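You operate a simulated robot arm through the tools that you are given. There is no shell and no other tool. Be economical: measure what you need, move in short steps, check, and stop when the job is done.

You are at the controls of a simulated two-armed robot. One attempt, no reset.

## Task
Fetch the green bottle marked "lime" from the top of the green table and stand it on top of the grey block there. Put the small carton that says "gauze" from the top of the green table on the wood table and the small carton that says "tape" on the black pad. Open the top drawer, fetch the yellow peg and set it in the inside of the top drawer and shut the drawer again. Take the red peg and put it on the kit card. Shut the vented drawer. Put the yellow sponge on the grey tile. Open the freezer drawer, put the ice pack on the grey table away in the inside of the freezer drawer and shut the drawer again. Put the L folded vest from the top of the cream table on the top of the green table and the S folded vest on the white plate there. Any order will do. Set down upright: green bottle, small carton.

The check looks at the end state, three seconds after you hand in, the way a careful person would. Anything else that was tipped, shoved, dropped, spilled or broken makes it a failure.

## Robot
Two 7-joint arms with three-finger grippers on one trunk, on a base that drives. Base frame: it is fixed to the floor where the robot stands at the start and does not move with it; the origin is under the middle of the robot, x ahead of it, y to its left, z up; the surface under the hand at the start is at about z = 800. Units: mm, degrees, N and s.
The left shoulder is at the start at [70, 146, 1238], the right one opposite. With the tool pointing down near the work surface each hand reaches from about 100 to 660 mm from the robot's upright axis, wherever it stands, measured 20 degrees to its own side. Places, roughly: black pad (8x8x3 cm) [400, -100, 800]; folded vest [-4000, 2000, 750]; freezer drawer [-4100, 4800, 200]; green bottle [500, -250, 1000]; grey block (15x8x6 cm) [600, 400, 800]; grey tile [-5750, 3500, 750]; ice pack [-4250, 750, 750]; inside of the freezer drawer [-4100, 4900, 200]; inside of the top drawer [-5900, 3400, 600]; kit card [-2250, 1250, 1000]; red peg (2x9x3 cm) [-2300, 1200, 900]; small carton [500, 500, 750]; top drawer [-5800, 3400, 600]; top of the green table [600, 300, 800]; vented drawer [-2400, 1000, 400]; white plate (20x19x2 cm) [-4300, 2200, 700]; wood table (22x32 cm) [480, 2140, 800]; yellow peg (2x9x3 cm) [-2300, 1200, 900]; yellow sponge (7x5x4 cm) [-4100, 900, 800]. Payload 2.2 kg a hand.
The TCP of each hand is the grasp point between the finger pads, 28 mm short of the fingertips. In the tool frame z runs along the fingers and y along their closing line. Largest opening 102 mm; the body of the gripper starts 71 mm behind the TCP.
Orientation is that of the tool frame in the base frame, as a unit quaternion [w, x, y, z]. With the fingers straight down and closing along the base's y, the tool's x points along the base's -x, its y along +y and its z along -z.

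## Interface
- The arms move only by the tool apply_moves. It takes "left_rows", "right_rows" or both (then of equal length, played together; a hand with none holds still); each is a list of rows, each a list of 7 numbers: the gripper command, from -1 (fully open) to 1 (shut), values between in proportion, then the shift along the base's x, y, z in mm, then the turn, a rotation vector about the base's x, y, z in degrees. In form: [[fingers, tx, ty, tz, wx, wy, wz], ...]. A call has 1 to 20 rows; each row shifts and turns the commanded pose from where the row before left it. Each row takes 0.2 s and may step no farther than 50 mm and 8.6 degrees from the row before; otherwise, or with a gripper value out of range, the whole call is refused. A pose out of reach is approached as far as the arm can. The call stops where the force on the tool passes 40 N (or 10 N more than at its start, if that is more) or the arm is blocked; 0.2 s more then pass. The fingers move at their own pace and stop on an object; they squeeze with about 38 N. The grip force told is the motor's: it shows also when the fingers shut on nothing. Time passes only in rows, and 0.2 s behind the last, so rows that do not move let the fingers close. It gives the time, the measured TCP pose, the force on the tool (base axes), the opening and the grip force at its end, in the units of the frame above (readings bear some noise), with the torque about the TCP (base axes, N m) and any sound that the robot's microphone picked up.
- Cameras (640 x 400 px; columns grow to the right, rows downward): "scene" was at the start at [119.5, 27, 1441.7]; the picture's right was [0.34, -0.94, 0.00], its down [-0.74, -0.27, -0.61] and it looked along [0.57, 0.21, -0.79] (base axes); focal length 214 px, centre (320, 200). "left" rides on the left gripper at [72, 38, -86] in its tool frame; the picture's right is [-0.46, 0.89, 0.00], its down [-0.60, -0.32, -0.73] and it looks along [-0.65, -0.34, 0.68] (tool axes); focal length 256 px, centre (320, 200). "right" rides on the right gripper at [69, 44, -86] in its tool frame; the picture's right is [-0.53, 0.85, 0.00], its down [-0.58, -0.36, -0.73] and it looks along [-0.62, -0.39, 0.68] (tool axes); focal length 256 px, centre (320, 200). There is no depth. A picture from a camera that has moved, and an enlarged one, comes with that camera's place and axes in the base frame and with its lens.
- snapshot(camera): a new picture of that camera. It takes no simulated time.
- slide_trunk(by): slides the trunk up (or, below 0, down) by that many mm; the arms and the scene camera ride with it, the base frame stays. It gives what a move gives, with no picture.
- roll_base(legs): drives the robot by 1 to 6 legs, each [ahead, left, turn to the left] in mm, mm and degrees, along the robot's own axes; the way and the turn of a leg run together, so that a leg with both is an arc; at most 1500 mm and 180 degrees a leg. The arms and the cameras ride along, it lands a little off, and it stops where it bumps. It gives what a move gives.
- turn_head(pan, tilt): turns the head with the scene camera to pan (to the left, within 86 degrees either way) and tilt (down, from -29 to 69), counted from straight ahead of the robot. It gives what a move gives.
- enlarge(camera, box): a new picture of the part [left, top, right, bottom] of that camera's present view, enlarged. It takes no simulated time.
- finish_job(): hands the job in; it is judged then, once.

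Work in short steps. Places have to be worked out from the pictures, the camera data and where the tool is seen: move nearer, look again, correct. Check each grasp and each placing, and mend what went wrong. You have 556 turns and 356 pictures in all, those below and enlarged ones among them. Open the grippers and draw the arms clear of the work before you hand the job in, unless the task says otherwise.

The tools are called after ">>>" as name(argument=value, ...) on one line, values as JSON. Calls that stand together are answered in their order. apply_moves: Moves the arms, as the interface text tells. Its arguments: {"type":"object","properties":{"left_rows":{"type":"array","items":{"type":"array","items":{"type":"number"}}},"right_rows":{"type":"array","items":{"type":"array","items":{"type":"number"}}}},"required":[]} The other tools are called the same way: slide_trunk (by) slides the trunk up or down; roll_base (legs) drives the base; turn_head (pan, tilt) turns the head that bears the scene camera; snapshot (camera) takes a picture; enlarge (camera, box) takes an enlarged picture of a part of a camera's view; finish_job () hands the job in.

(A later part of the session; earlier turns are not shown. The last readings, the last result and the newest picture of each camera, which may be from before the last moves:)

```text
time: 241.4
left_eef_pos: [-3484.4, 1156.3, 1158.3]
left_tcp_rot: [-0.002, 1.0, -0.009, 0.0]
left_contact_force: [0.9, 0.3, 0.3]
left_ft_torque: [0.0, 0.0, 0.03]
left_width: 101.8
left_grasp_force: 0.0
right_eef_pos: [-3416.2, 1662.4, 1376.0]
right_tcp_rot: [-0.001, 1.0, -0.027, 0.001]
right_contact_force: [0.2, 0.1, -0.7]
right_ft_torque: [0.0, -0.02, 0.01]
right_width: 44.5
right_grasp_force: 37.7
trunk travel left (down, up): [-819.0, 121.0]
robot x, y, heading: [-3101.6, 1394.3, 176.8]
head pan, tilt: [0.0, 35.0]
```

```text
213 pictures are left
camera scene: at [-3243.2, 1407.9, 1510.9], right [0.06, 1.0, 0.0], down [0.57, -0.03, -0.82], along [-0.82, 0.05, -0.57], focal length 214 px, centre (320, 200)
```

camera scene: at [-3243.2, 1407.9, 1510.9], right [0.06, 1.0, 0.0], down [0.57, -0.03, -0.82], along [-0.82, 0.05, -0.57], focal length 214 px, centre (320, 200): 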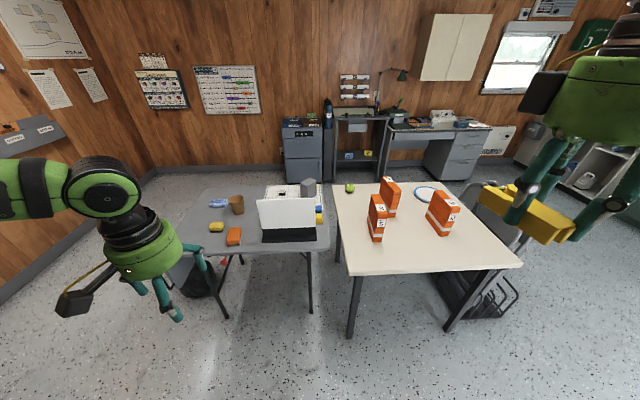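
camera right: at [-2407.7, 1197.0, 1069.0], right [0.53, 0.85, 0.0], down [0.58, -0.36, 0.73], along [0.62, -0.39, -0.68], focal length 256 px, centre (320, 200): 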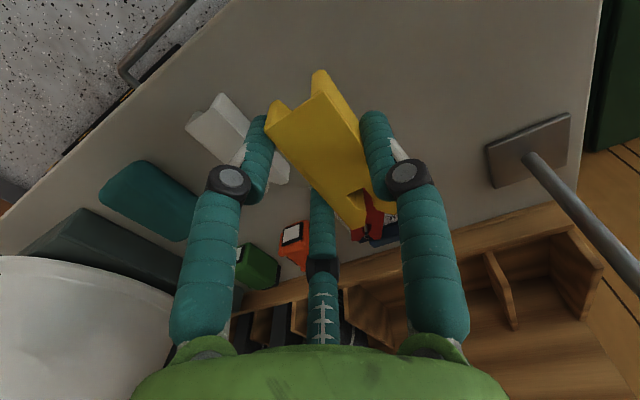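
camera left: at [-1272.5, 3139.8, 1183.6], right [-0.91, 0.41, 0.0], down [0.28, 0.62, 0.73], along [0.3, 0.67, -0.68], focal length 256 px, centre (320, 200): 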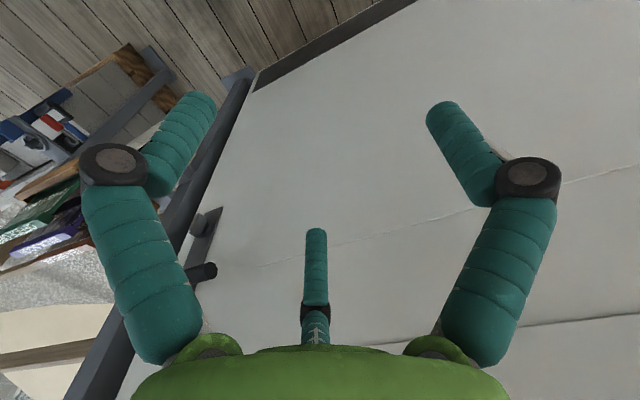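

Enlarge both tables.

>>> enlarge(camera="scene", box=[180, 165, 340, 265])

>>> enlarge(camera="scene", box=[325, 165, 525, 290])

```text
4.00 times, centred on (260, 215) of scene
camera zoom: at [-3243.2, 1407.9, 1510.9], right [0.06, 1.0, 0.0], down [0.57, -0.03, -0.82], along [-0.82, 0.05, -0.57], focal length 858 px, centre (560, 140)
```

zoom: 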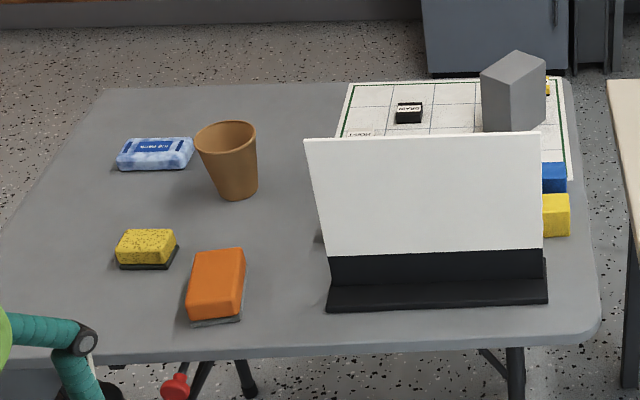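

```text
3.20 times, centred on (425, 228) of scene
camera zoom: at [-3243.2, 1407.9, 1510.9], right [0.06, 1.0, 0.0], down [0.57, -0.03, -0.82], along [-0.82, 0.05, -0.57], focal length 686 px, centre (-16, 112)
```

zoom: 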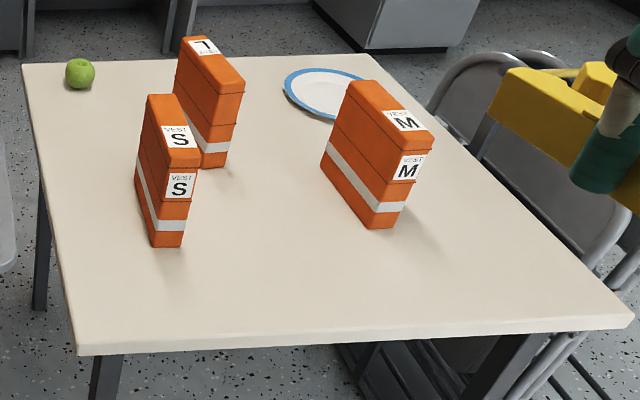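

Sponge at ≈ (−4079, 933) on the grey table. Straighten heading and drive to about (−3640, 1195).

>>> roll_base(legs=[[0, 200, 3.2], [400, 0, 0]])

>>> turn_head(pan=20, tilt=50)

>>> snapshot(camera="scene")

>>> snapshot(camera="left")

```text
time: 245.1
left_eef_pos: [-3869.1, 937.8, 1158.6]
left_tcp_rot: [-0.002, 1.0, 0.017, -0.001]
left_contact_force: [0.4, -1.0, 0.2]
left_ft_torque: [0.0, 0.05, 0.04]
left_width: 102.0
left_grasp_force: 0.0
right_eef_pos: [-3825.7, 1446.5, 1376.0]
right_tcp_rot: [-0.001, 1.0, 0.0, 0.0]
right_contact_force: [-0.2, -0.8, -0.9]
right_ft_torque: [-0.01, 0.0, 0.0]
right_width: 44.3
right_grasp_force: 37.8
trunk travel left (down, up): [-819.0, 121.0]
robot x, y, heading: [-3505.9, 1199.6, 180.0]
head pan, tilt: [0.0, 35.0]
```

```text
time: 245.9
left_eef_pos: [-3872.3, 937.5, 1158.0]
left_tcp_rot: [-0.003, 1.0, 0.017, 0.0]
left_contact_force: [0.0, 0.4, -0.7]
left_ft_torque: [0.01, -0.03, -0.03]
left_width: 102.0
left_grasp_force: 0.0
right_eef_pos: [-3829.1, 1447.2, 1376.8]
right_tcp_rot: [0.0, 1.0, 0.002, 0.001]
right_contact_force: [0.3, -0.2, 0.0]
right_ft_torque: [0.0, 0.02, 0.0]
right_width: 44.0
right_grasp_force: 37.9
trunk travel left (down, up): [-819.0, 121.0]
robot x, y, heading: [-3508.5, 1201.5, 179.7]
head pan, tilt: [20.0, 50.0]
```

```text
210 pictures are left
camera scene: at [-3629.5, 1176.3, 1489.2], right [-0.34, 0.94, 0.0], down [0.72, 0.26, -0.64], along [-0.6, -0.22, -0.77], focal length 214 px, centre (320, 200)
```

scene: 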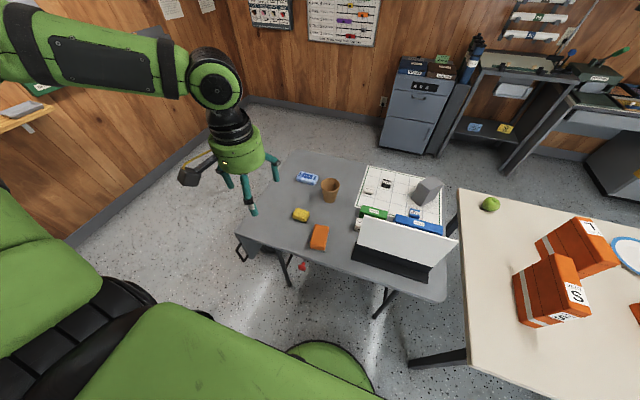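

```text
209 pictures are left
camera left: at [-3798.0, 900.6, 1243.2], right [-0.43, -0.9, 0.0], down [-0.61, 0.29, 0.73], along [-0.66, 0.32, -0.68], focal length 256 px, centre (320, 200)
```

left: 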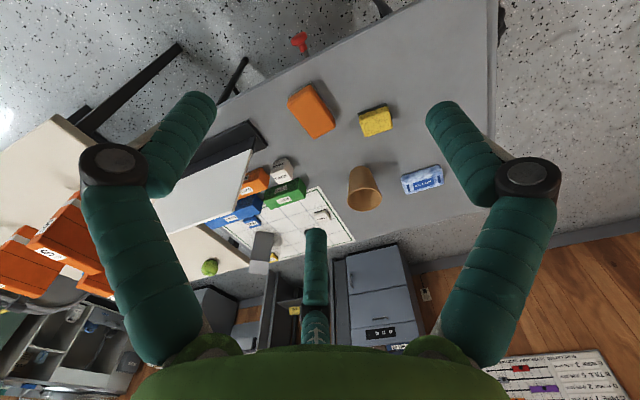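

Two views: sponge top at (−4094, 919, 768); ice pack at (−4320, 857, 749). Advance 150, lower the trunk 220, and yaw the left hand 90° for gripping across the short side.

>>> roll_base(legs=[[150, 0, 0]])

>>> slide_trunk(by=-220)

>>> apply_moves(left_rows=[[-1, -8, 0, 0, 0, 0, 8.2], [-1, -8, 0, 0, 0, 0, 8.2], [-1, -8, 0, 0, 0, 0, 8.2], [-1, -8, 0, 0, 0, 0, 8.2], [-1, -8, 0, 0, 0, 0, 8.2], [-1, -8, 0, 0, 0, 0, 8.2], [-1, -8, 0, 0, 0, 0, 8.2], [-1, -8, -3, 0, 0, 0, 8.2], [-1, -8, -3, 0, 0, 0, 8.2], [-1, -4, -3, 0, 0, 0, 8.2], [-1, 0, -3, 0, 0, 0, 8], [-1, 0, 0, 0, 0, 0, 0]])

>>> snapshot(camera="left")

>>> snapshot(camera="scene")

```text
time: 247.3
left_eef_pos: [-4018.0, 936.1, 1160.4]
left_tcp_rot: [-0.002, 1.0, 0.02, -0.001]
left_contact_force: [0.9, 0.2, 1.0]
left_ft_torque: [0.0, 0.01, -0.03]
left_width: 102.0
left_grasp_force: 0.1
right_eef_pos: [-3975.9, 1446.9, 1377.1]
right_tcp_rot: [0.0, 1.0, 0.003, -0.001]
right_contact_force: [-0.5, 0.0, -0.1]
right_ft_torque: [0.0, 0.08, 0.01]
right_width: 44.0
right_grasp_force: 38.0
trunk travel left (down, up): [-819.0, 121.0]
robot x, y, heading: [-3653.6, 1201.4, -180.2]
head pan, tilt: [20.0, 50.0]
```

```text
time: 249.7
left_eef_pos: [-4020.7, 937.2, 938.9]
left_tcp_rot: [-0.002, 1.0, 0.019, 0.0]
left_contact_force: [0.7, 0.0, 0.1]
left_ft_torque: [-0.01, 0.0, -0.03]
left_width: 102.2
left_grasp_force: 0.0
right_eef_pos: [-3978.3, 1447.9, 1157.2]
right_tcp_rot: [-0.001, 1.0, 0.003, 0.001]
right_contact_force: [-0.5, 0.2, 0.6]
right_ft_torque: [0.0, 0.05, 0.0]
right_width: 43.6
right_grasp_force: 38.0
trunk travel left (down, up): [-599.0, 341.0]
robot x, y, heading: [-3657.7, 1202.8, -179.9]
head pan, tilt: [20.0, 50.0]
```

```text
time: 252.2
left_eef_pos: [-4097.1, 925.3, 937.4]
left_tcp_rot: [-0.002, 0.693, 0.721, -0.002]
left_contact_force: [-1.2, 0.5, -0.1]
left_ft_torque: [-0.02, 0.01, 0.01]
left_width: 101.9
left_grasp_force: 0.1
right_eef_pos: [-3978.4, 1446.7, 1155.4]
right_tcp_rot: [0.0, 1.0, 0.002, 0.002]
right_contact_force: [0.9, -0.3, -0.5]
right_ft_torque: [0.0, -0.02, -0.04]
right_width: 43.4
right_grasp_force: 37.9
trunk travel left (down, up): [-599.0, 341.0]
robot x, y, heading: [-3657.6, 1199.1, -180.0]
head pan, tilt: [20.0, 50.0]
```

```text
208 pictures are left
camera left: at [-4060.5, 997.3, 1023.6], right [0.9, -0.43, 0.0], down [-0.29, -0.62, 0.73], along [-0.32, -0.66, -0.68], focal length 256 px, centre (320, 200)
```

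left: 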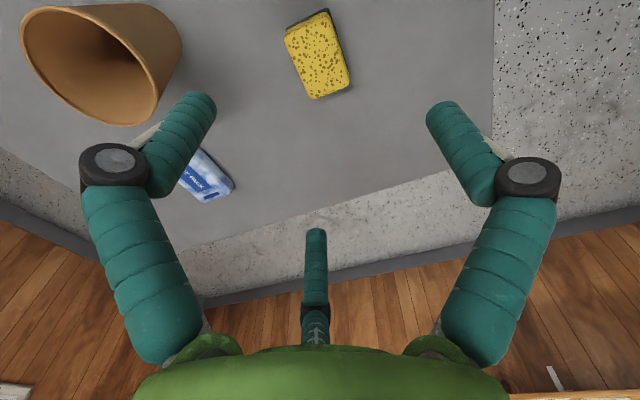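

```text
207 pictures are left
camera scene: at [-3778.2, 1176.1, 1269.2], right [-0.34, 0.94, 0.0], down [0.72, 0.26, -0.64], along [-0.6, -0.22, -0.77], focal length 214 px, centre (320, 200)
```

scene: 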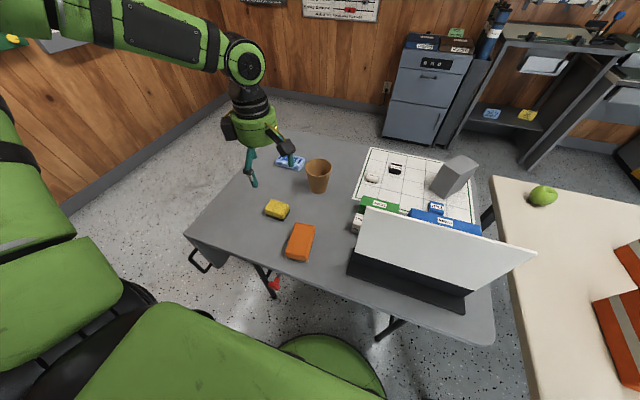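

Sponge centred at ≈ (−4097, 925). Offset 9 mm for the three-finger geometry, and lower toward it.

>>> apply_moves(left_rows=[[-1, -9, 0, -40, 0, 0, 0], [-1, 0, 0, -40, 0, 0, 0], [-1, 0, 0, -40, 0, 0, 0], [-1, 0, 0, 0, 0, 0, 0]])

>>> snapshot(camera="left")

```text
time: 253.2
left_eef_pos: [-4105.6, 926.9, 820.3]
left_tcp_rot: [-0.002, 0.693, 0.721, -0.003]
left_contact_force: [0.2, 0.4, -0.1]
left_ft_torque: [0.02, 0.02, 0.02]
left_width: 102.1
left_grasp_force: 0.0
right_eef_pos: [-3978.5, 1447.3, 1156.4]
right_tcp_rot: [-0.001, 1.0, 0.003, 0.001]
right_contact_force: [0.4, 0.0, -0.7]
right_ft_torque: [-0.02, 0.01, -0.07]
right_width: 43.4
right_grasp_force: 37.4
trunk travel left (down, up): [-599.0, 341.0]
robot x, y, heading: [-3654.2, 1198.5, -180.1]
head pan, tilt: [20.0, 50.0]
```

```text
206 pictures are left
camera left: at [-4070.1, 999.5, 904.6], right [0.9, -0.43, -0.01], down [-0.29, -0.61, 0.73], along [-0.32, -0.66, -0.68], focal length 256 px, centre (320, 200)
```

left: 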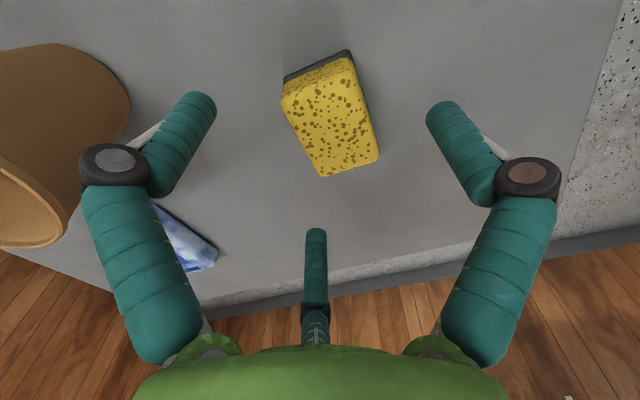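

As planned. Lower to ≈ 764 and close.

>>> apply_moves(left_rows=[[-1, 0, -3, -25, 0, 0, 0], [-1, 0, 0, -20, 0, 0, 0], [-1, 0, 0, -11, 0, 0, 0], [-1, 0, 0, 0, 0, 0, 0], [0, 0, 0, 0, 0, 0, 0], [1, 0, 0, 0, 0, 0, 0], [1, 0, 0, 0, 0, 0, 0], [1, 0, 0, 0, 0, 0, 0]])

>>> snapshot(camera="left")

```text
time: 255.1
left_eef_pos: [-4101.9, 923.0, 765.5]
left_tcp_rot: [-0.001, 0.694, 0.72, -0.003]
left_contact_force: [14.8, -4.2, 26.9]
left_ft_torque: [-0.05, -1.47, -0.27]
left_width: 58.9
left_grasp_force: 38.3
right_eef_pos: [-3974.6, 1448.8, 1157.5]
right_tcp_rot: [0.0, 1.0, 0.003, -0.002]
right_contact_force: [-0.6, 0.3, -0.6]
right_ft_torque: [0.03, 0.01, -0.01]
right_width: 43.0
right_grasp_force: 37.3
trunk travel left (down, up): [-599.0, 341.0]
robot x, y, heading: [-3649.3, 1200.9, -180.1]
head pan, tilt: [20.0, 50.0]
```

```text
205 pictures are left
camera left: at [-4065.6, 996.4, 850.9], right [0.9, -0.43, 0.0], down [-0.29, -0.61, 0.74], along [-0.32, -0.66, -0.68], focal length 256 px, centre (320, 200)
```

left: 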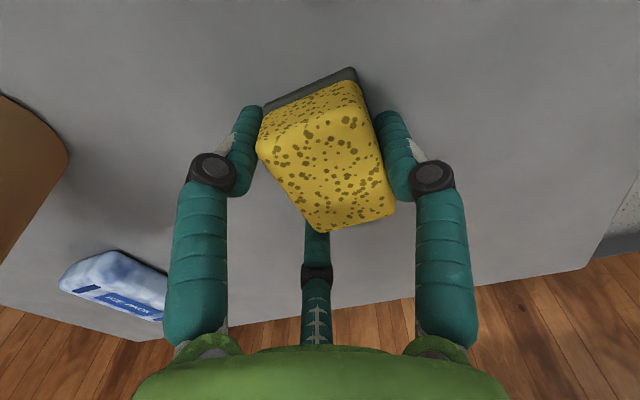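

Gripped. Lift and check.

>>> apply_moves(left_rows=[[1, 0, 0, 10, 0, 0, 0], [1, 0, 0, 30, 0, 0, 0], [1, 0, 0, 40, 0, 0, 0], [1, 0, 0, 45, 0, 0, 0], [1, 0, 0, 45, 0, 0, 0], [1, 0, 0, 0, 0, 0, 0]])

>>> snapshot(camera="left")

>>> snapshot(camera="right")

```text
time: 256.4
left_eef_pos: [-4107.3, 918.5, 931.3]
left_tcp_rot: [-0.001, 0.693, 0.721, -0.001]
left_contact_force: [-0.1, -0.4, -0.5]
left_ft_torque: [-0.02, 0.0, -0.01]
left_width: 58.3
left_grasp_force: 37.9
right_eef_pos: [-3980.1, 1447.1, 1156.4]
right_tcp_rot: [-0.001, 1.0, 0.002, 0.002]
right_contact_force: [-0.1, 0.3, 0.0]
right_ft_torque: [0.03, -0.02, 0.04]
right_width: 42.1
right_grasp_force: 37.4
trunk travel left (down, up): [-599.0, 341.0]
robot x, y, heading: [-3656.0, 1197.7, -179.9]
head pan, tilt: [20.0, 50.0]
```

```text
204 pictures are left
camera left: at [-4070.7, 991.8, 1017.3], right [0.9, -0.43, 0.0], down [-0.29, -0.62, 0.73], along [-0.32, -0.66, -0.68], focal length 256 px, centre (320, 200)
```

left: 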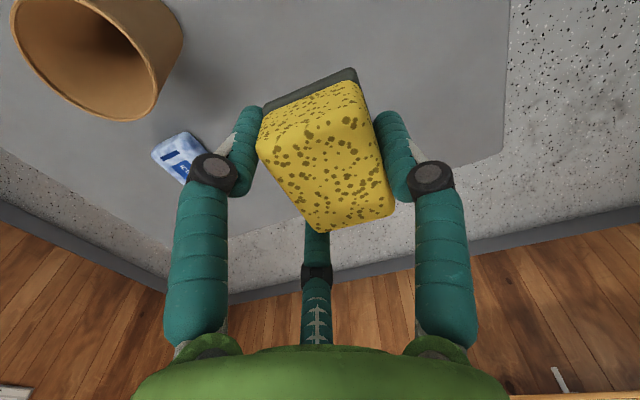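

```text
203 pictures are left
camera right: at [-3911.5, 1404.6, 1241.7], right [-0.53, -0.85, 0.0], down [-0.58, 0.36, 0.73], along [-0.62, 0.39, -0.68], focal length 256 px, centre (320, 200)
```

right: 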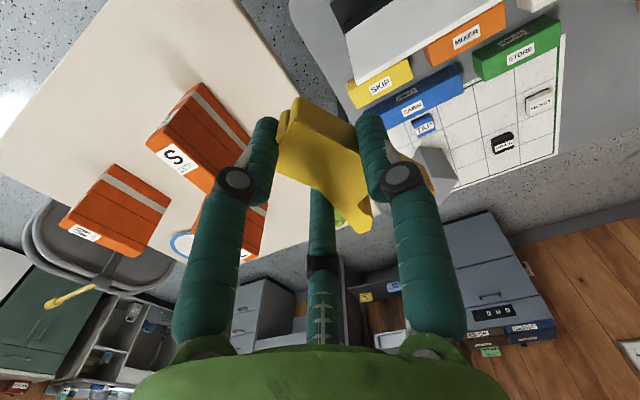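

Both items held. Raise the trunk, back out, and drive around the cream table toward the desk at (−5800, 3400).

>>> slide_trunk(by=200)

>>> roll_base(legs=[[-450, 0, 0], [0, -1000, 0], [0, -950, 0]])

>>> turn_head(pan=0, tilt=30)

>>> snapshot(camera="scene")

```text
time: 258.6
left_eef_pos: [-4106.8, 919.7, 1131.2]
left_tcp_rot: [-0.002, 0.694, 0.72, -0.001]
left_contact_force: [-0.3, -0.3, 0.9]
left_ft_torque: [0.01, -0.02, -0.01]
left_width: 57.6
left_grasp_force: 37.8
right_eef_pos: [-3980.1, 1445.9, 1355.8]
right_tcp_rot: [-0.001, 1.0, 0.003, 0.001]
right_contact_force: [-0.9, 0.7, -0.7]
right_ft_torque: [-0.01, 0.0, -0.01]
right_width: 41.7
right_grasp_force: 38.2
trunk travel left (down, up): [-799.0, 141.0]
robot x, y, heading: [-3654.3, 1205.3, -180.2]
head pan, tilt: [20.0, 50.0]
```

```text
time: 270.6
left_eef_pos: [-3697.6, 2823.7, 1131.9]
left_tcp_rot: [-0.002, 0.669, 0.743, -0.001]
left_contact_force: [-0.2, 0.3, -0.5]
left_ft_torque: [0.0, -0.01, 0.01]
left_width: 53.9
left_grasp_force: 38.0
right_eef_pos: [-3606.1, 3358.5, 1355.9]
right_tcp_rot: [-0.001, 0.999, 0.036, 0.0]
right_contact_force: [0.3, 0.5, 0.7]
right_ft_torque: [-0.01, 0.0, 0.01]
right_width: 40.7
right_grasp_force: 37.8
trunk travel left (down, up): [-799.0, 141.0]
robot x, y, heading: [-3268.0, 3133.9, -176.3]
head pan, tilt: [20.0, 50.0]
```

```text
time: 271.5
left_eef_pos: [-3698.4, 2826.2, 1131.3]
left_tcp_rot: [-0.001, 0.669, 0.743, -0.002]
left_contact_force: [-0.1, 0.2, -0.4]
left_ft_torque: [-0.02, 0.0, 0.01]
left_width: 53.8
left_grasp_force: 38.0
right_eef_pos: [-3606.2, 3359.1, 1356.2]
right_tcp_rot: [-0.001, 0.999, 0.035, 0.001]
right_contact_force: [-0.5, -0.3, -0.6]
right_ft_torque: [0.02, -0.03, 0.0]
right_width: 40.3
right_grasp_force: 37.7
trunk travel left (down, up): [-799.0, 141.0]
robot x, y, heading: [-3270.4, 3133.4, -176.3]
head pan, tilt: [0.0, 30.0]
```

```text
202 pictures are left
camera scene: at [-3407.5, 3127.8, 1498.6], right [-0.07, 1.0, 0.0], down [0.5, 0.03, -0.87], along [-0.86, -0.06, -0.5], focal length 214 px, centre (320, 200)
```

scene: 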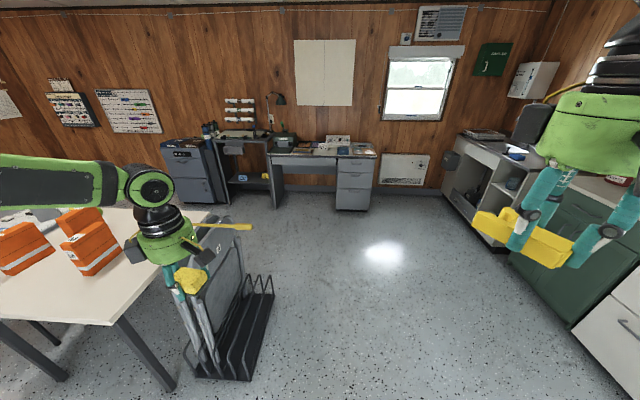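

The left hand is near tall items in the rack; shift right 280 first, then drive ahead 1250.

>>> roll_base(legs=[[0, -280, -3.7], [1250, 0, 0]])

>>> turn_head(pan=0, tilt=40)

>>> snapshot(camera="scene")

```text
time: 279.5
left_eef_pos: [-5024.0, 3142.5, 1133.9]
left_tcp_rot: [-0.001, 0.696, 0.718, -0.001]
left_contact_force: [0.6, 0.2, -0.4]
left_ft_torque: [-0.01, -0.02, 0.05]
left_width: 52.6
left_grasp_force: 38.1
right_eef_pos: [-4892.0, 3669.6, 1355.4]
right_tcp_rot: [-0.001, 1.0, -0.002, 0.0]
right_contact_force: [0.2, 0.3, 0.2]
right_ft_torque: [-0.01, -0.04, -0.01]
right_width: 38.9
right_grasp_force: 38.0
trunk travel left (down, up): [-799.0, 141.0]
robot x, y, heading: [-4566.8, 3423.2, 179.6]
head pan, tilt: [0.0, 30.0]
```

```text
time: 280.2
left_eef_pos: [-5024.2, 3142.5, 1132.2]
left_tcp_rot: [-0.001, 0.696, 0.718, -0.002]
left_contact_force: [0.0, -0.6, 0.2]
left_ft_torque: [0.0, 0.0, -0.02]
left_width: 53.0
left_grasp_force: 38.1
right_eef_pos: [-4891.5, 3669.5, 1356.6]
right_tcp_rot: [-0.001, 1.0, -0.001, 0.0]
right_contact_force: [-0.6, -0.4, -0.2]
right_ft_torque: [0.0, -0.03, -0.02]
right_width: 38.8
right_grasp_force: 38.0
trunk travel left (down, up): [-799.0, 141.0]
robot x, y, heading: [-4566.6, 3421.1, 179.5]
head pan, tilt: [0.0, 40.0]
```

```text
201 pictures are left
camera scene: at [-4706.0, 3423.2, 1483.4], right [0.01, 1.0, 0.0], down [0.64, -0.01, -0.77], along [-0.77, 0.01, -0.64], focal length 214 px, centre (320, 200)
```

scene: 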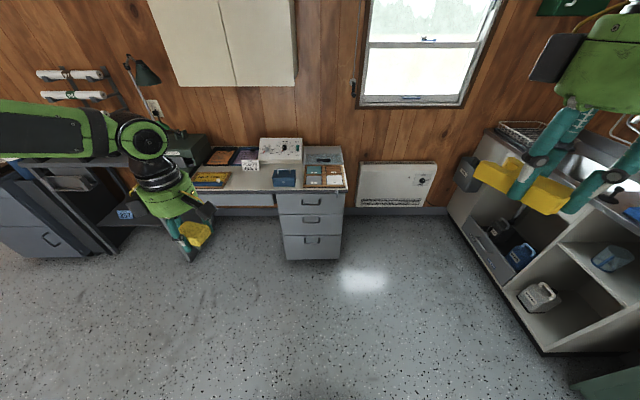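

Enlarge the desk.

>>> enlarge(camera="scene", box=[190, 120, 366, 270])

>>> snapshot(camera="right")

```text
2.67 times, centred on (278, 195) of scene
camera zoom: at [-4706.0, 3423.2, 1483.4], right [0.01, 1.0, 0.0], down [0.64, -0.01, -0.77], along [-0.77, 0.01, -0.64], focal length 572 px, centre (432, 213)
```

zoom: 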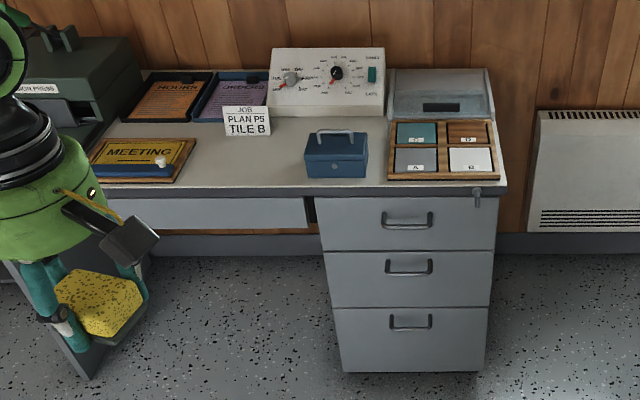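

```text
199 pictures are left
camera right: at [-4823.8, 3626.9, 1441.9], right [-0.54, -0.84, 0.0], down [-0.58, 0.37, 0.73], along [-0.62, 0.39, -0.68], focal length 256 px, centre (320, 200)
```

right: 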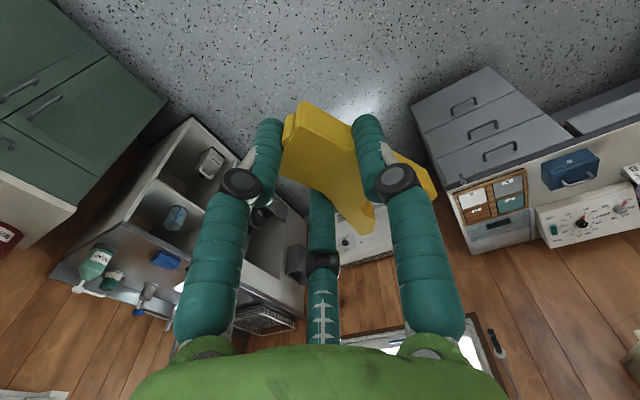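

Tray with four tiles on the desk: the grey one is front-left at ≈ (−5785, 3393). The top drawer handle is near (−5660, 3376, z 665). First place the sponge: drive to about (−5320, 3650).

>>> roll_base(legs=[[0, -230, 0.5], [740, 0, 0]])

>>> turn_head(pan=20, tilt=50)

>>> snapshot(camera="scene")

>>> snapshot(camera="left")

```text
time: 285.6
left_eef_pos: [-5754.0, 3373.5, 1131.8]
left_tcp_rot: [-0.001, 0.692, 0.721, -0.002]
left_contact_force: [0.4, 0.4, 0.4]
left_ft_torque: [-0.04, 0.04, -0.01]
left_width: 52.0
left_grasp_force: 38.0
right_eef_pos: [-5627.2, 3902.9, 1357.0]
right_tcp_rot: [0.0, 1.0, 0.004, 0.0]
right_contact_force: [0.3, -0.1, 0.3]
right_ft_torque: [0.02, 0.01, -0.01]
right_width: 38.1
right_grasp_force: 38.2
trunk travel left (down, up): [-799.0, 141.0]
robot x, y, heading: [-5304.0, 3654.0, -179.8]
head pan, tilt: [0.0, 40.0]
```

```text
time: 286.4
left_eef_pos: [-5755.3, 3374.8, 1131.3]
left_tcp_rot: [-0.001, 0.693, 0.721, -0.003]
left_contact_force: [0.5, -0.2, -1.1]
left_ft_torque: [0.04, -0.02, 0.01]
left_width: 52.1
left_grasp_force: 38.1
right_eef_pos: [-5630.1, 3900.4, 1355.9]
right_tcp_rot: [0.0, 1.0, 0.004, 0.001]
right_contact_force: [-0.5, 0.9, 0.2]
right_ft_torque: [0.0, 0.0, 0.02]
right_width: 37.9
right_grasp_force: 38.0
trunk travel left (down, up): [-799.0, 141.0]
robot x, y, heading: [-5304.1, 3655.7, -179.8]
head pan, tilt: [20.0, 50.0]
```

```text
198 pictures are left
camera scene: at [-5427.5, 3631.7, 1469.2], right [-0.34, 0.94, 0.0], down [0.72, 0.26, -0.64], along [-0.6, -0.22, -0.77], focal length 214 px, centre (320, 200)
```

scene: 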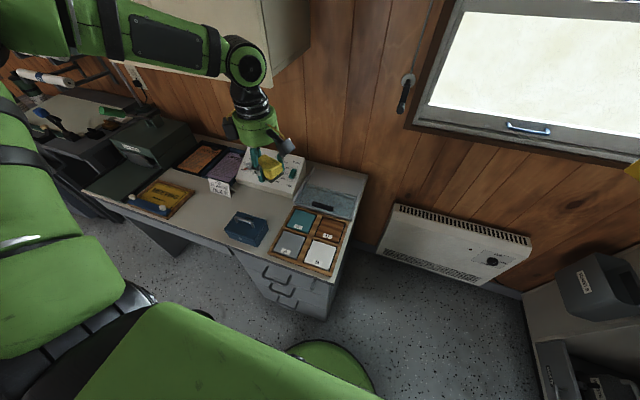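

```text
197 pictures are left
camera left: at [-5719.1, 3447.3, 1217.1], right [0.9, -0.43, 0.0], down [-0.29, -0.62, 0.73], along [-0.32, -0.66, -0.68], focal length 256 px, centre (320, 200)
```

left: 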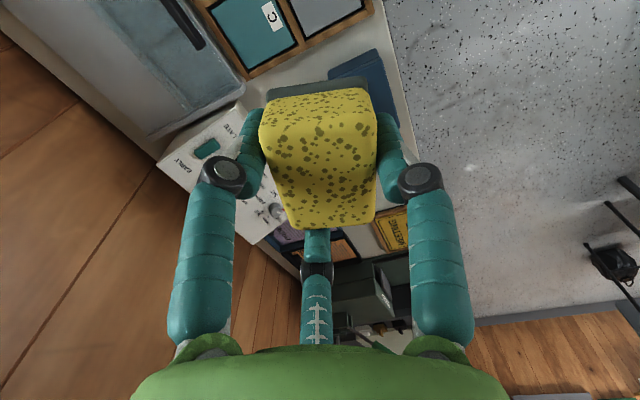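

Two views put the grey tile at ≈ (−5744, 3396, z 764). Align above it, lower the trunk 200 and the hand to about 835, then look.

>>> slide_trunk(by=-200)

>>> apply_moves(left_rows=[[1, 3, 15, 0, 0, 0, 0], [1, 0, 0, -35, 0, 0, 0], [1, 0, 0, -35, 0, 0, 0], [1, 0, 0, -25, 0, 0, 0], [1, 0, 0, 0, 0, 0, 0]])

>>> snapshot(camera="left")

>>> enlarge(camera="scene", box=[200, 80, 400, 260])

```text
time: 288.6
left_eef_pos: [-5755.1, 3373.7, 932.7]
left_tcp_rot: [-0.002, 0.693, 0.721, -0.002]
left_contact_force: [-0.9, -0.3, -0.9]
left_ft_torque: [0.02, 0.0, 0.0]
left_width: 51.9
left_grasp_force: 37.7
right_eef_pos: [-5627.7, 3902.2, 1156.0]
right_tcp_rot: [-0.001, 1.0, 0.003, 0.0]
right_contact_force: [0.0, -0.4, 0.3]
right_ft_torque: [0.03, 0.01, -0.03]
right_width: 37.7
right_grasp_force: 37.8
trunk travel left (down, up): [-599.0, 341.0]
robot x, y, heading: [-5303.0, 3656.8, -179.7]
head pan, tilt: [20.0, 50.0]
```

```text
time: 289.8
left_eef_pos: [-5753.0, 3391.1, 837.1]
left_tcp_rot: [-0.002, 0.693, 0.721, -0.002]
left_contact_force: [-0.8, -1.1, 0.1]
left_ft_torque: [0.01, 0.01, -0.02]
left_width: 51.9
left_grasp_force: 38.2
right_eef_pos: [-5627.9, 3902.5, 1156.9]
right_tcp_rot: [-0.001, 1.0, 0.004, 0.0]
right_contact_force: [0.2, -0.2, 0.0]
right_ft_torque: [-0.01, 0.0, 0.02]
right_width: 37.5
right_grasp_force: 37.6
trunk travel left (down, up): [-599.0, 341.0]
robot x, y, heading: [-5305.3, 3651.7, -179.9]
head pan, tilt: [20.0, 50.0]
```

```text
196 pictures are left
camera left: at [-5716.1, 3462.5, 921.6], right [0.9, -0.43, 0.0], down [-0.29, -0.62, 0.73], along [-0.32, -0.66, -0.68], focal length 256 px, centre (320, 200)
```

left: 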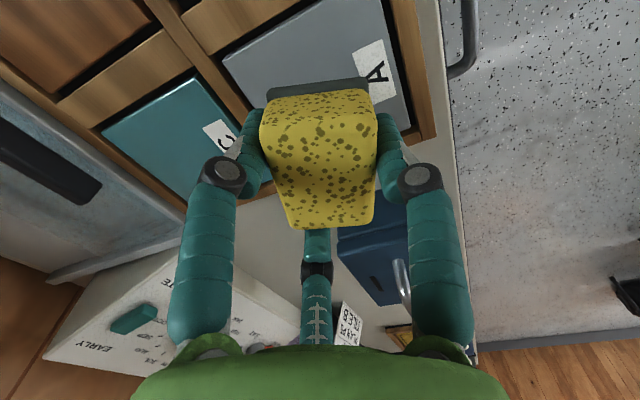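

```text
2.22 times, centred on (300, 170) of scene
camera zoom: at [-5426.7, 3631.5, 1269.2], right [-0.34, 0.94, 0.0], down [0.72, 0.26, -0.64], along [-0.6, -0.22, -0.77], focal length 477 px, centre (364, 267)
```

zoom: 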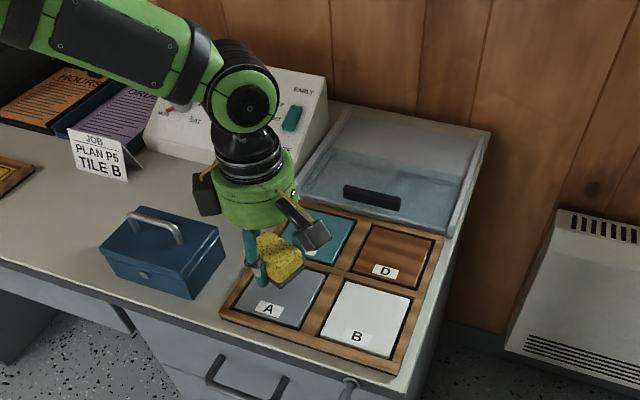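

The sponge must go ≈ 20 mm further to +y. Shift and lower further.

>>> apply_moves(left_rows=[[1, 3, 20, 0, 0, 0, 0], [1, 0, 0, -15, 0, 0, 0], [1, 0, 0, -10, 0, 0, 0], [1, 0, 0, 0, 0, 0, 0]])

>>> snapshot(camera="left")

>>> enlarge(camera="scene", box=[260, 160, 360, 220])

```text
time: 290.8
left_eef_pos: [-5749.7, 3409.9, 814.3]
left_tcp_rot: [-0.002, 0.693, 0.721, -0.002]
left_contact_force: [0.1, -0.3, -0.8]
left_ft_torque: [-0.01, 0.0, 0.03]
left_width: 51.9
left_grasp_force: 38.1
right_eef_pos: [-5628.2, 3901.8, 1156.1]
right_tcp_rot: [-0.001, 1.0, 0.003, 0.0]
right_contact_force: [0.6, -0.6, -1.1]
right_ft_torque: [-0.05, -0.01, 0.01]
right_width: 37.2
right_grasp_force: 37.8
trunk travel left (down, up): [-599.0, 341.0]
robot x, y, heading: [-5306.7, 3652.6, -179.8]
head pan, tilt: [20.0, 50.0]
```

```text
194 pictures are left
camera left: at [-5713.4, 3482.0, 899.2], right [0.9, -0.43, 0.0], down [-0.29, -0.62, 0.73], along [-0.32, -0.66, -0.68], focal length 256 px, centre (320, 200)
```

left: 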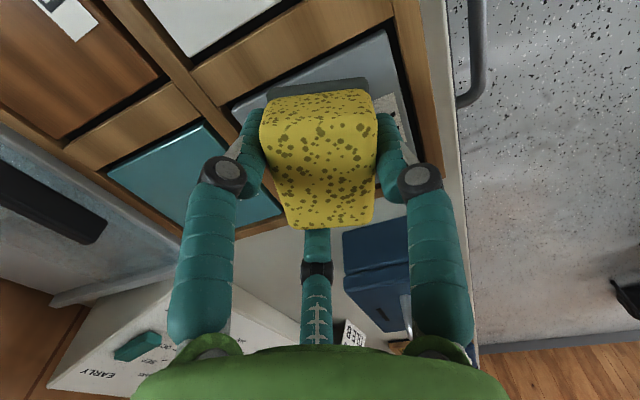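

```text
6.40 times, centred on (310, 190) of scene
camera zoom: at [-5426.8, 3631.8, 1269.2], right [-0.34, 0.94, 0.0], down [0.72, 0.26, -0.64], along [-0.6, -0.22, -0.77], focal length 1373 px, centre (384, 264)
```

zoom: 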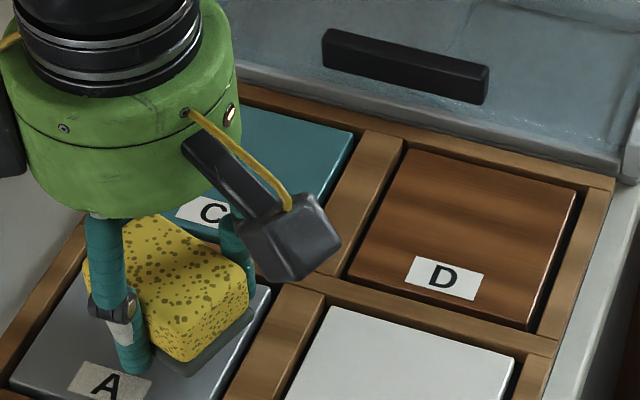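

The sponge is yawed ≈ 20° relative to the tile; rotate +20° and fine-shift, then lower to contact.

>>> apply_moves(left_rows=[[1, 2, -2, 0, 0, 0, 6.7], [1, 2, -2, 0, 0, 0, 6.7], [1, 0, -1, 0, 0, 0, 6.6], [1, 0, 0, -5, 0, 0, 0], [1, 0, 0, -4, 0, 0, 0], [1, 0, 0, 0, 0, 0, 0]])

>>> snapshot(camera="left")

```text
time: 292.2
left_eef_pos: [-5745.1, 3404.2, 803.6]
left_tcp_rot: [-0.001, 0.557, 0.831, -0.003]
left_contact_force: [0.5, 0.2, 0.4]
left_ft_torque: [-0.01, 0.01, 0.01]
left_width: 52.0
left_grasp_force: 38.1
right_eef_pos: [-5628.4, 3902.5, 1156.1]
right_tcp_rot: [-0.001, 1.0, 0.004, 0.001]
right_contact_force: [0.5, 0.3, 0.0]
right_ft_torque: [0.01, -0.01, -0.01]
right_width: 37.2
right_grasp_force: 38.0
trunk travel left (down, up): [-599.0, 341.0]
robot x, y, heading: [-5306.4, 3659.9, -179.9]
head pan, tilt: [20.0, 50.0]
```

```text
192 pictures are left
camera left: at [-5736.9, 3484.6, 888.6], right [1.0, -0.09, 0.0], down [-0.06, -0.68, 0.73], along [-0.07, -0.73, -0.68], focal length 256 px, centre (320, 200)
```

left: 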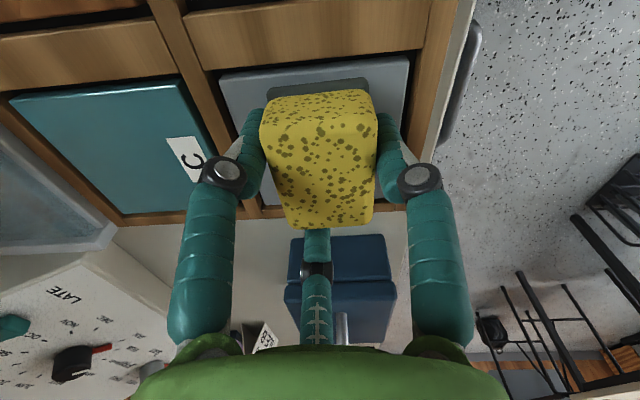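

Aligned and centred. Touch down.

>>> apply_moves(left_rows=[[1, 0, 0, -3, 0, 0, 0], [1, 0, 0, 0, 0, 0, 0]])

>>> apply_moves(left_rows=[[1, 0, 0, -3, 0, 0, 0], [1, 0, 0, 0, 0, 0, 0]])

```text
time: 292.8
left_eef_pos: [-5745.6, 3405.3, 800.8]
left_tcp_rot: [-0.001, 0.556, 0.831, -0.001]
left_contact_force: [-0.1, 0.1, -0.3]
left_ft_torque: [-0.02, -0.01, -0.03]
left_width: 51.8
left_grasp_force: 38.3
right_eef_pos: [-5626.6, 3902.0, 1156.0]
right_tcp_rot: [-0.001, 1.0, 0.004, 0.001]
right_contact_force: [0.5, -0.7, -0.5]
right_ft_torque: [-0.03, -0.03, -0.02]
right_width: 37.1
right_grasp_force: 37.9
trunk travel left (down, up): [-599.0, 341.0]
robot x, y, heading: [-5301.4, 3656.3, -179.6]
head pan, tilt: [20.0, 50.0]
```

```text
time: 293.4
left_eef_pos: [-5745.8, 3405.0, 797.2]
left_tcp_rot: [-0.001, 0.557, 0.83, -0.003]
left_contact_force: [0.5, -1.1, -1.2]
left_ft_torque: [0.0, 0.0, -0.01]
left_width: 51.8
left_grasp_force: 37.9
right_eef_pos: [-5627.7, 3902.1, 1157.6]
right_tcp_rot: [-0.002, 1.0, 0.003, 0.001]
right_contact_force: [-1.0, -0.1, -0.1]
right_ft_torque: [-0.01, 0.02, 0.03]
right_width: 37.4
right_grasp_force: 38.4
trunk travel left (down, up): [-599.0, 341.0]
robot x, y, heading: [-5304.1, 3655.8, -179.8]
head pan, tilt: [20.0, 50.0]
```

>>> apply_moves(left_rows=[[1, 0, 0, -4, 0, 0, 0], [1, 0, 0, 0, 0, 0, 0]])

>>> apply_moves(left_rows=[[1, 0, 0, -4, 0, 0, 0], [1, 0, 0, 0, 0, 0, 0]])

>>> apply_moves(left_rows=[[1, 0, 0, -4, 0, 0, 0], [1, 0, 0, 0, 0, 0, 0]])

```text
time: 294.0
left_eef_pos: [-5745.4, 3403.7, 793.5]
left_tcp_rot: [-0.001, 0.557, 0.831, -0.002]
left_contact_force: [0.2, 0.0, -0.6]
left_ft_torque: [0.01, 0.0, -0.04]
left_width: 51.5
left_grasp_force: 38.5
right_eef_pos: [-5629.3, 3901.6, 1156.0]
right_tcp_rot: [-0.001, 1.0, 0.003, 0.002]
right_contact_force: [0.5, 0.0, 0.0]
right_ft_torque: [0.02, 0.0, 0.0]
right_width: 36.7
right_grasp_force: 37.9
trunk travel left (down, up): [-599.0, 341.0]
robot x, y, heading: [-5302.2, 3654.3, -179.8]
head pan, tilt: [20.0, 50.0]
```

```text
time: 294.6
left_eef_pos: [-5744.8, 3403.6, 791.1]
left_tcp_rot: [-0.003, 0.557, 0.83, -0.004]
left_contact_force: [1.5, -7.3, 26.1]
left_ft_torque: [0.01, -0.89, -0.25]
left_width: 51.6
left_grasp_force: 37.4
right_eef_pos: [-5626.4, 3901.5, 1157.2]
right_tcp_rot: [0.0, 1.0, 0.004, 0.0]
right_contact_force: [-0.2, -0.6, 0.4]
right_ft_torque: [0.02, -0.04, 0.05]
right_width: 36.7
right_grasp_force: 37.4
trunk travel left (down, up): [-599.0, 341.0]
robot x, y, heading: [-5307.9, 3657.5, -179.9]
head pan, tilt: [20.0, 50.0]
```

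```text
time: 294.9
left_eef_pos: [-5745.7, 3403.9, 792.0]
left_tcp_rot: [-0.001, 0.557, 0.83, -0.006]
left_contact_force: [7.4, -3.0, 21.9]
left_ft_torque: [0.23, -0.9, -0.18]
left_width: 51.6
left_grasp_force: 37.9
right_eef_pos: [-5626.0, 3901.2, 1156.1]
right_tcp_rot: [0.0, 1.0, 0.004, -0.001]
right_contact_force: [-1.5, -0.1, -0.5]
right_ft_torque: [-0.03, 0.02, -0.01]
right_width: 36.7
right_grasp_force: 37.4
trunk travel left (down, up): [-599.0, 341.0]
robot x, y, heading: [-5302.5, 3652.9, -179.9]
head pan, tilt: [20.0, 50.0]
stopped in row 1 (left hand): the force on the tool passed its limit at 45 N (the readings are from after the stop); the commanded pose is now the measured one
```

Contact at z ≈ 792. Release with a moderate opening and rise.

>>> apply_moves(left_rows=[[1, 0, 0, 1, 0, 0, 0], [-0.3, 0, 0, 0, 0, 0, 0], [-0.6, 0, 0, 0, 0, 0, 0], [-0.6, 0, 0, 0, 0, 0, 0], [-0.6, 0, 0, 25, 0, 0, 0], [-0.6, 0, 0, 40, 0, 0, 0], [-0.6, 0, 0, 45, 0, 0, 0], [-0.6, 0, 0, 0, 0, 0, 0]])

>>> snapshot(camera="left")

>>> enlarge(camera="scene", box=[220, 120, 380, 240])

```text
time: 296.7
left_eef_pos: [-5747.3, 3399.8, 900.1]
left_tcp_rot: [-0.002, 0.558, 0.83, -0.005]
left_contact_force: [0.1, -0.2, 0.5]
left_ft_torque: [0.01, 0.0, 0.0]
left_width: 81.8
left_grasp_force: 0.0
right_eef_pos: [-5629.2, 3900.2, 1156.3]
right_tcp_rot: [-0.001, 1.0, 0.004, 0.001]
right_contact_force: [-1.1, -0.3, -0.6]
right_ft_torque: [0.01, 0.0, -0.01]
right_width: 36.5
right_grasp_force: 37.5
trunk travel left (down, up): [-599.0, 341.0]
robot x, y, heading: [-5303.4, 3654.4, -179.9]
head pan, tilt: [20.0, 50.0]
```

```text
191 pictures are left
camera left: at [-5737.9, 3481.2, 985.2], right [1.0, -0.1, -0.01], down [-0.06, -0.68, 0.73], along [-0.07, -0.73, -0.68], focal length 256 px, centre (320, 200)
```

left: 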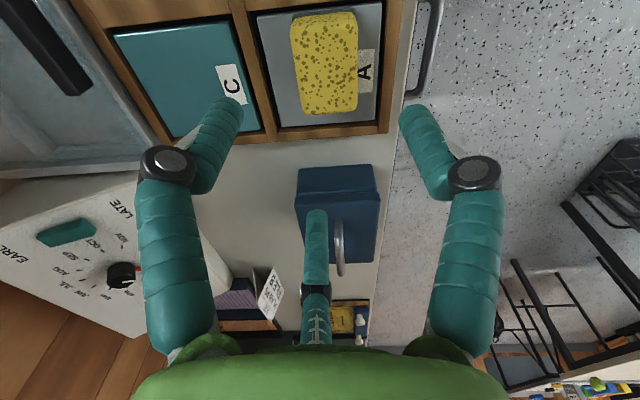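

```text
3.33 times, centred on (300, 180) of scene
camera zoom: at [-5427.6, 3631.3, 1269.1], right [-0.34, 0.94, 0.0], down [0.72, 0.26, -0.64], along [-0.6, -0.22, -0.77], focal length 715 px, centre (387, 267)
```

zoom: 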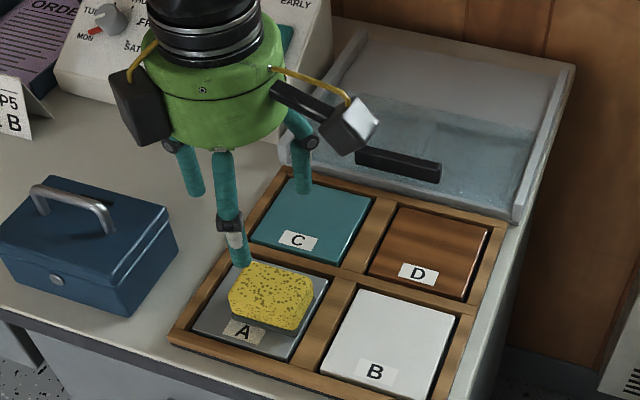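

Sponge is on the grey tile. Now the top drawer: handle bar at ≈ (−5618, 3379, z 680). Raise and back off, turn the left hand back 20°, then tilt it forward (thumb down).

>>> apply_moves(left_rows=[[-0.6, 0, 0, 40, 0, 0, -6.7], [-0.6, 0, 0, 40, 0, 0, -6.7], [-0.6, 0, 0, 0, 0, 0, -6.6]])

>>> roll_base(legs=[[-330, 0, 0]])

>>> apply_moves(left_rows=[[-0.6, 0, 0, 0, 0, 8.4, 0], [-0.6, 0, 0, 0, 0, 8.4, 0], [-0.6, 0, 0, 0, 0, 8.4, 0], [-0.6, 0, 0, 0, 0, 8.4, 0], [-0.6, 0, 0, 0, 0, 8.4, 0], [-0.6, 0, 0, 0, 0, 8.4, 0], [-0.6, 0, 0, 0, 0, 8.4, 0], [-0.6, 0, 0, 0, 0, 8.4, 0], [-0.6, 0, 0, 0, 0, 8.4, 0], [-0.6, 0, 0, 0, 0, 8.4, 0], [-0.6, 0, 0, 0, 0, 6, 0], [-0.6, 0, 0, 0, 0, 0, 0]])

>>> snapshot(camera="scene")

```text
time: 297.5
left_eef_pos: [-5747.5, 3401.4, 980.9]
left_tcp_rot: [-0.003, 0.693, 0.721, -0.003]
left_contact_force: [-0.4, 0.1, -0.5]
left_ft_torque: [0.0, -0.02, -0.01]
left_width: 81.6
left_grasp_force: 0.0
right_eef_pos: [-5628.8, 3901.9, 1156.8]
right_tcp_rot: [-0.001, 1.0, 0.003, 0.0]
right_contact_force: [0.1, -0.6, 0.5]
right_ft_torque: [-0.01, -0.01, -0.02]
right_width: 36.6
right_grasp_force: 38.0
trunk travel left (down, up): [-599.0, 341.0]
robot x, y, heading: [-5307.4, 3656.2, -179.8]
head pan, tilt: [20.0, 50.0]
```

```text
time: 299.7
left_eef_pos: [-5421.7, 3401.1, 981.0]
left_tcp_rot: [-0.002, 0.691, 0.723, -0.004]
left_contact_force: [0.9, -0.2, 0.0]
left_ft_torque: [-0.05, 0.02, -0.04]
left_width: 81.5
left_grasp_force: 0.1
right_eef_pos: [-5306.3, 3901.4, 1156.4]
right_tcp_rot: [-0.001, 1.0, 0.006, 0.001]
right_contact_force: [0.4, 0.2, -0.4]
right_ft_torque: [0.02, -0.01, 0.01]
right_width: 36.0
right_grasp_force: 38.2
trunk travel left (down, up): [-599.0, 341.0]
robot x, y, heading: [-4977.3, 3660.2, -179.8]
head pan, tilt: [20.0, 50.0]
```

```text
time: 302.3
left_eef_pos: [-5462.0, 3320.4, 1046.0]
left_tcp_rot: [-0.505, 0.491, 0.516, -0.488]
left_contact_force: [-0.4, 0.9, -0.4]
left_ft_torque: [0.03, 0.0, -0.02]
left_width: 81.8
left_grasp_force: 0.0
left hand out of reach, approached as far as the arm can: row 6, 7, 8, 9, 10, 11
right_eef_pos: [-5305.9, 3903.3, 1156.2]
right_tcp_rot: [0.0, 1.0, 0.005, 0.0]
right_contact_force: [0.3, -0.1, 0.0]
right_ft_torque: [0.0, 0.03, 0.01]
right_width: 36.2
right_grasp_force: 38.3
trunk travel left (down, up): [-599.0, 341.0]
robot x, y, heading: [-4982.0, 3656.9, -179.8]
head pan, tilt: [20.0, 50.0]
```

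```text
189 pictures are left
camera scene: at [-5103.3, 3632.8, 1269.2], right [-0.35, 0.94, 0.0], down [0.72, 0.27, -0.64], along [-0.6, -0.22, -0.77], focal length 214 px, centre (320, 200)
```

scene: 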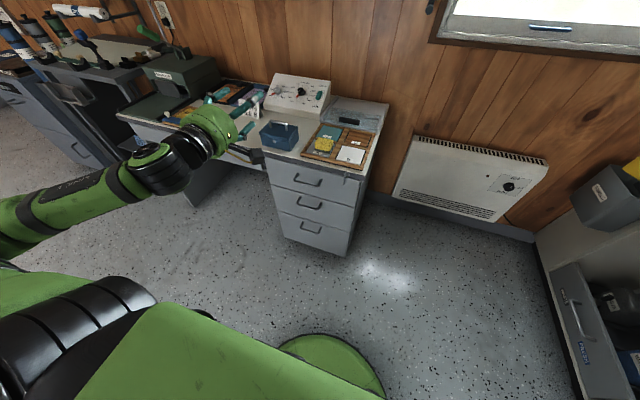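

Orientation reached (thumb down). Zoom on the drawer handle to refine its location.

>>> enlarge(camera="scene", box=[250, 120, 390, 260])

>>> snapshot(camera="left")

```text
2.86 times, centred on (320, 190) of scene
camera zoom: at [-5103.3, 3632.8, 1269.2], right [-0.35, 0.94, 0.0], down [0.72, 0.27, -0.64], along [-0.6, -0.22, -0.77], focal length 613 px, centre (320, 229)
```

zoom: 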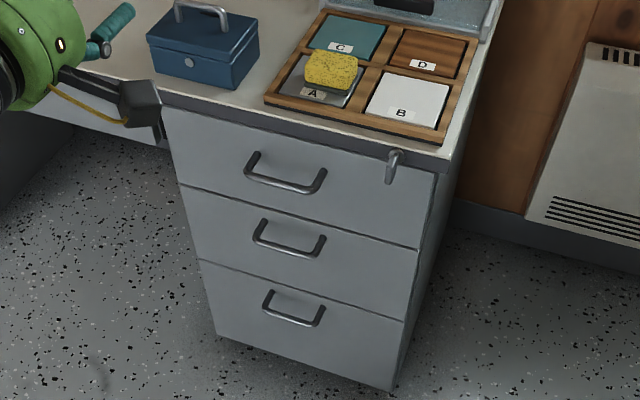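

```text
187 pictures are left
camera left: at [-5376.7, 3393.4, 1010.9], right [0.02, -0.43, -0.9], down [0.73, -0.61, 0.3], along [-0.68, -0.67, 0.3], focal length 256 px, centre (320, 200)
```

left: 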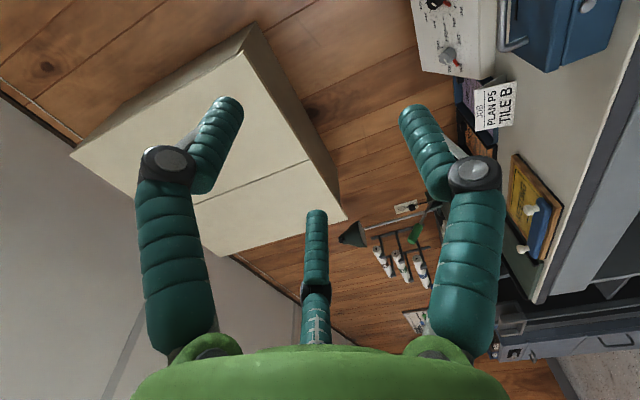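

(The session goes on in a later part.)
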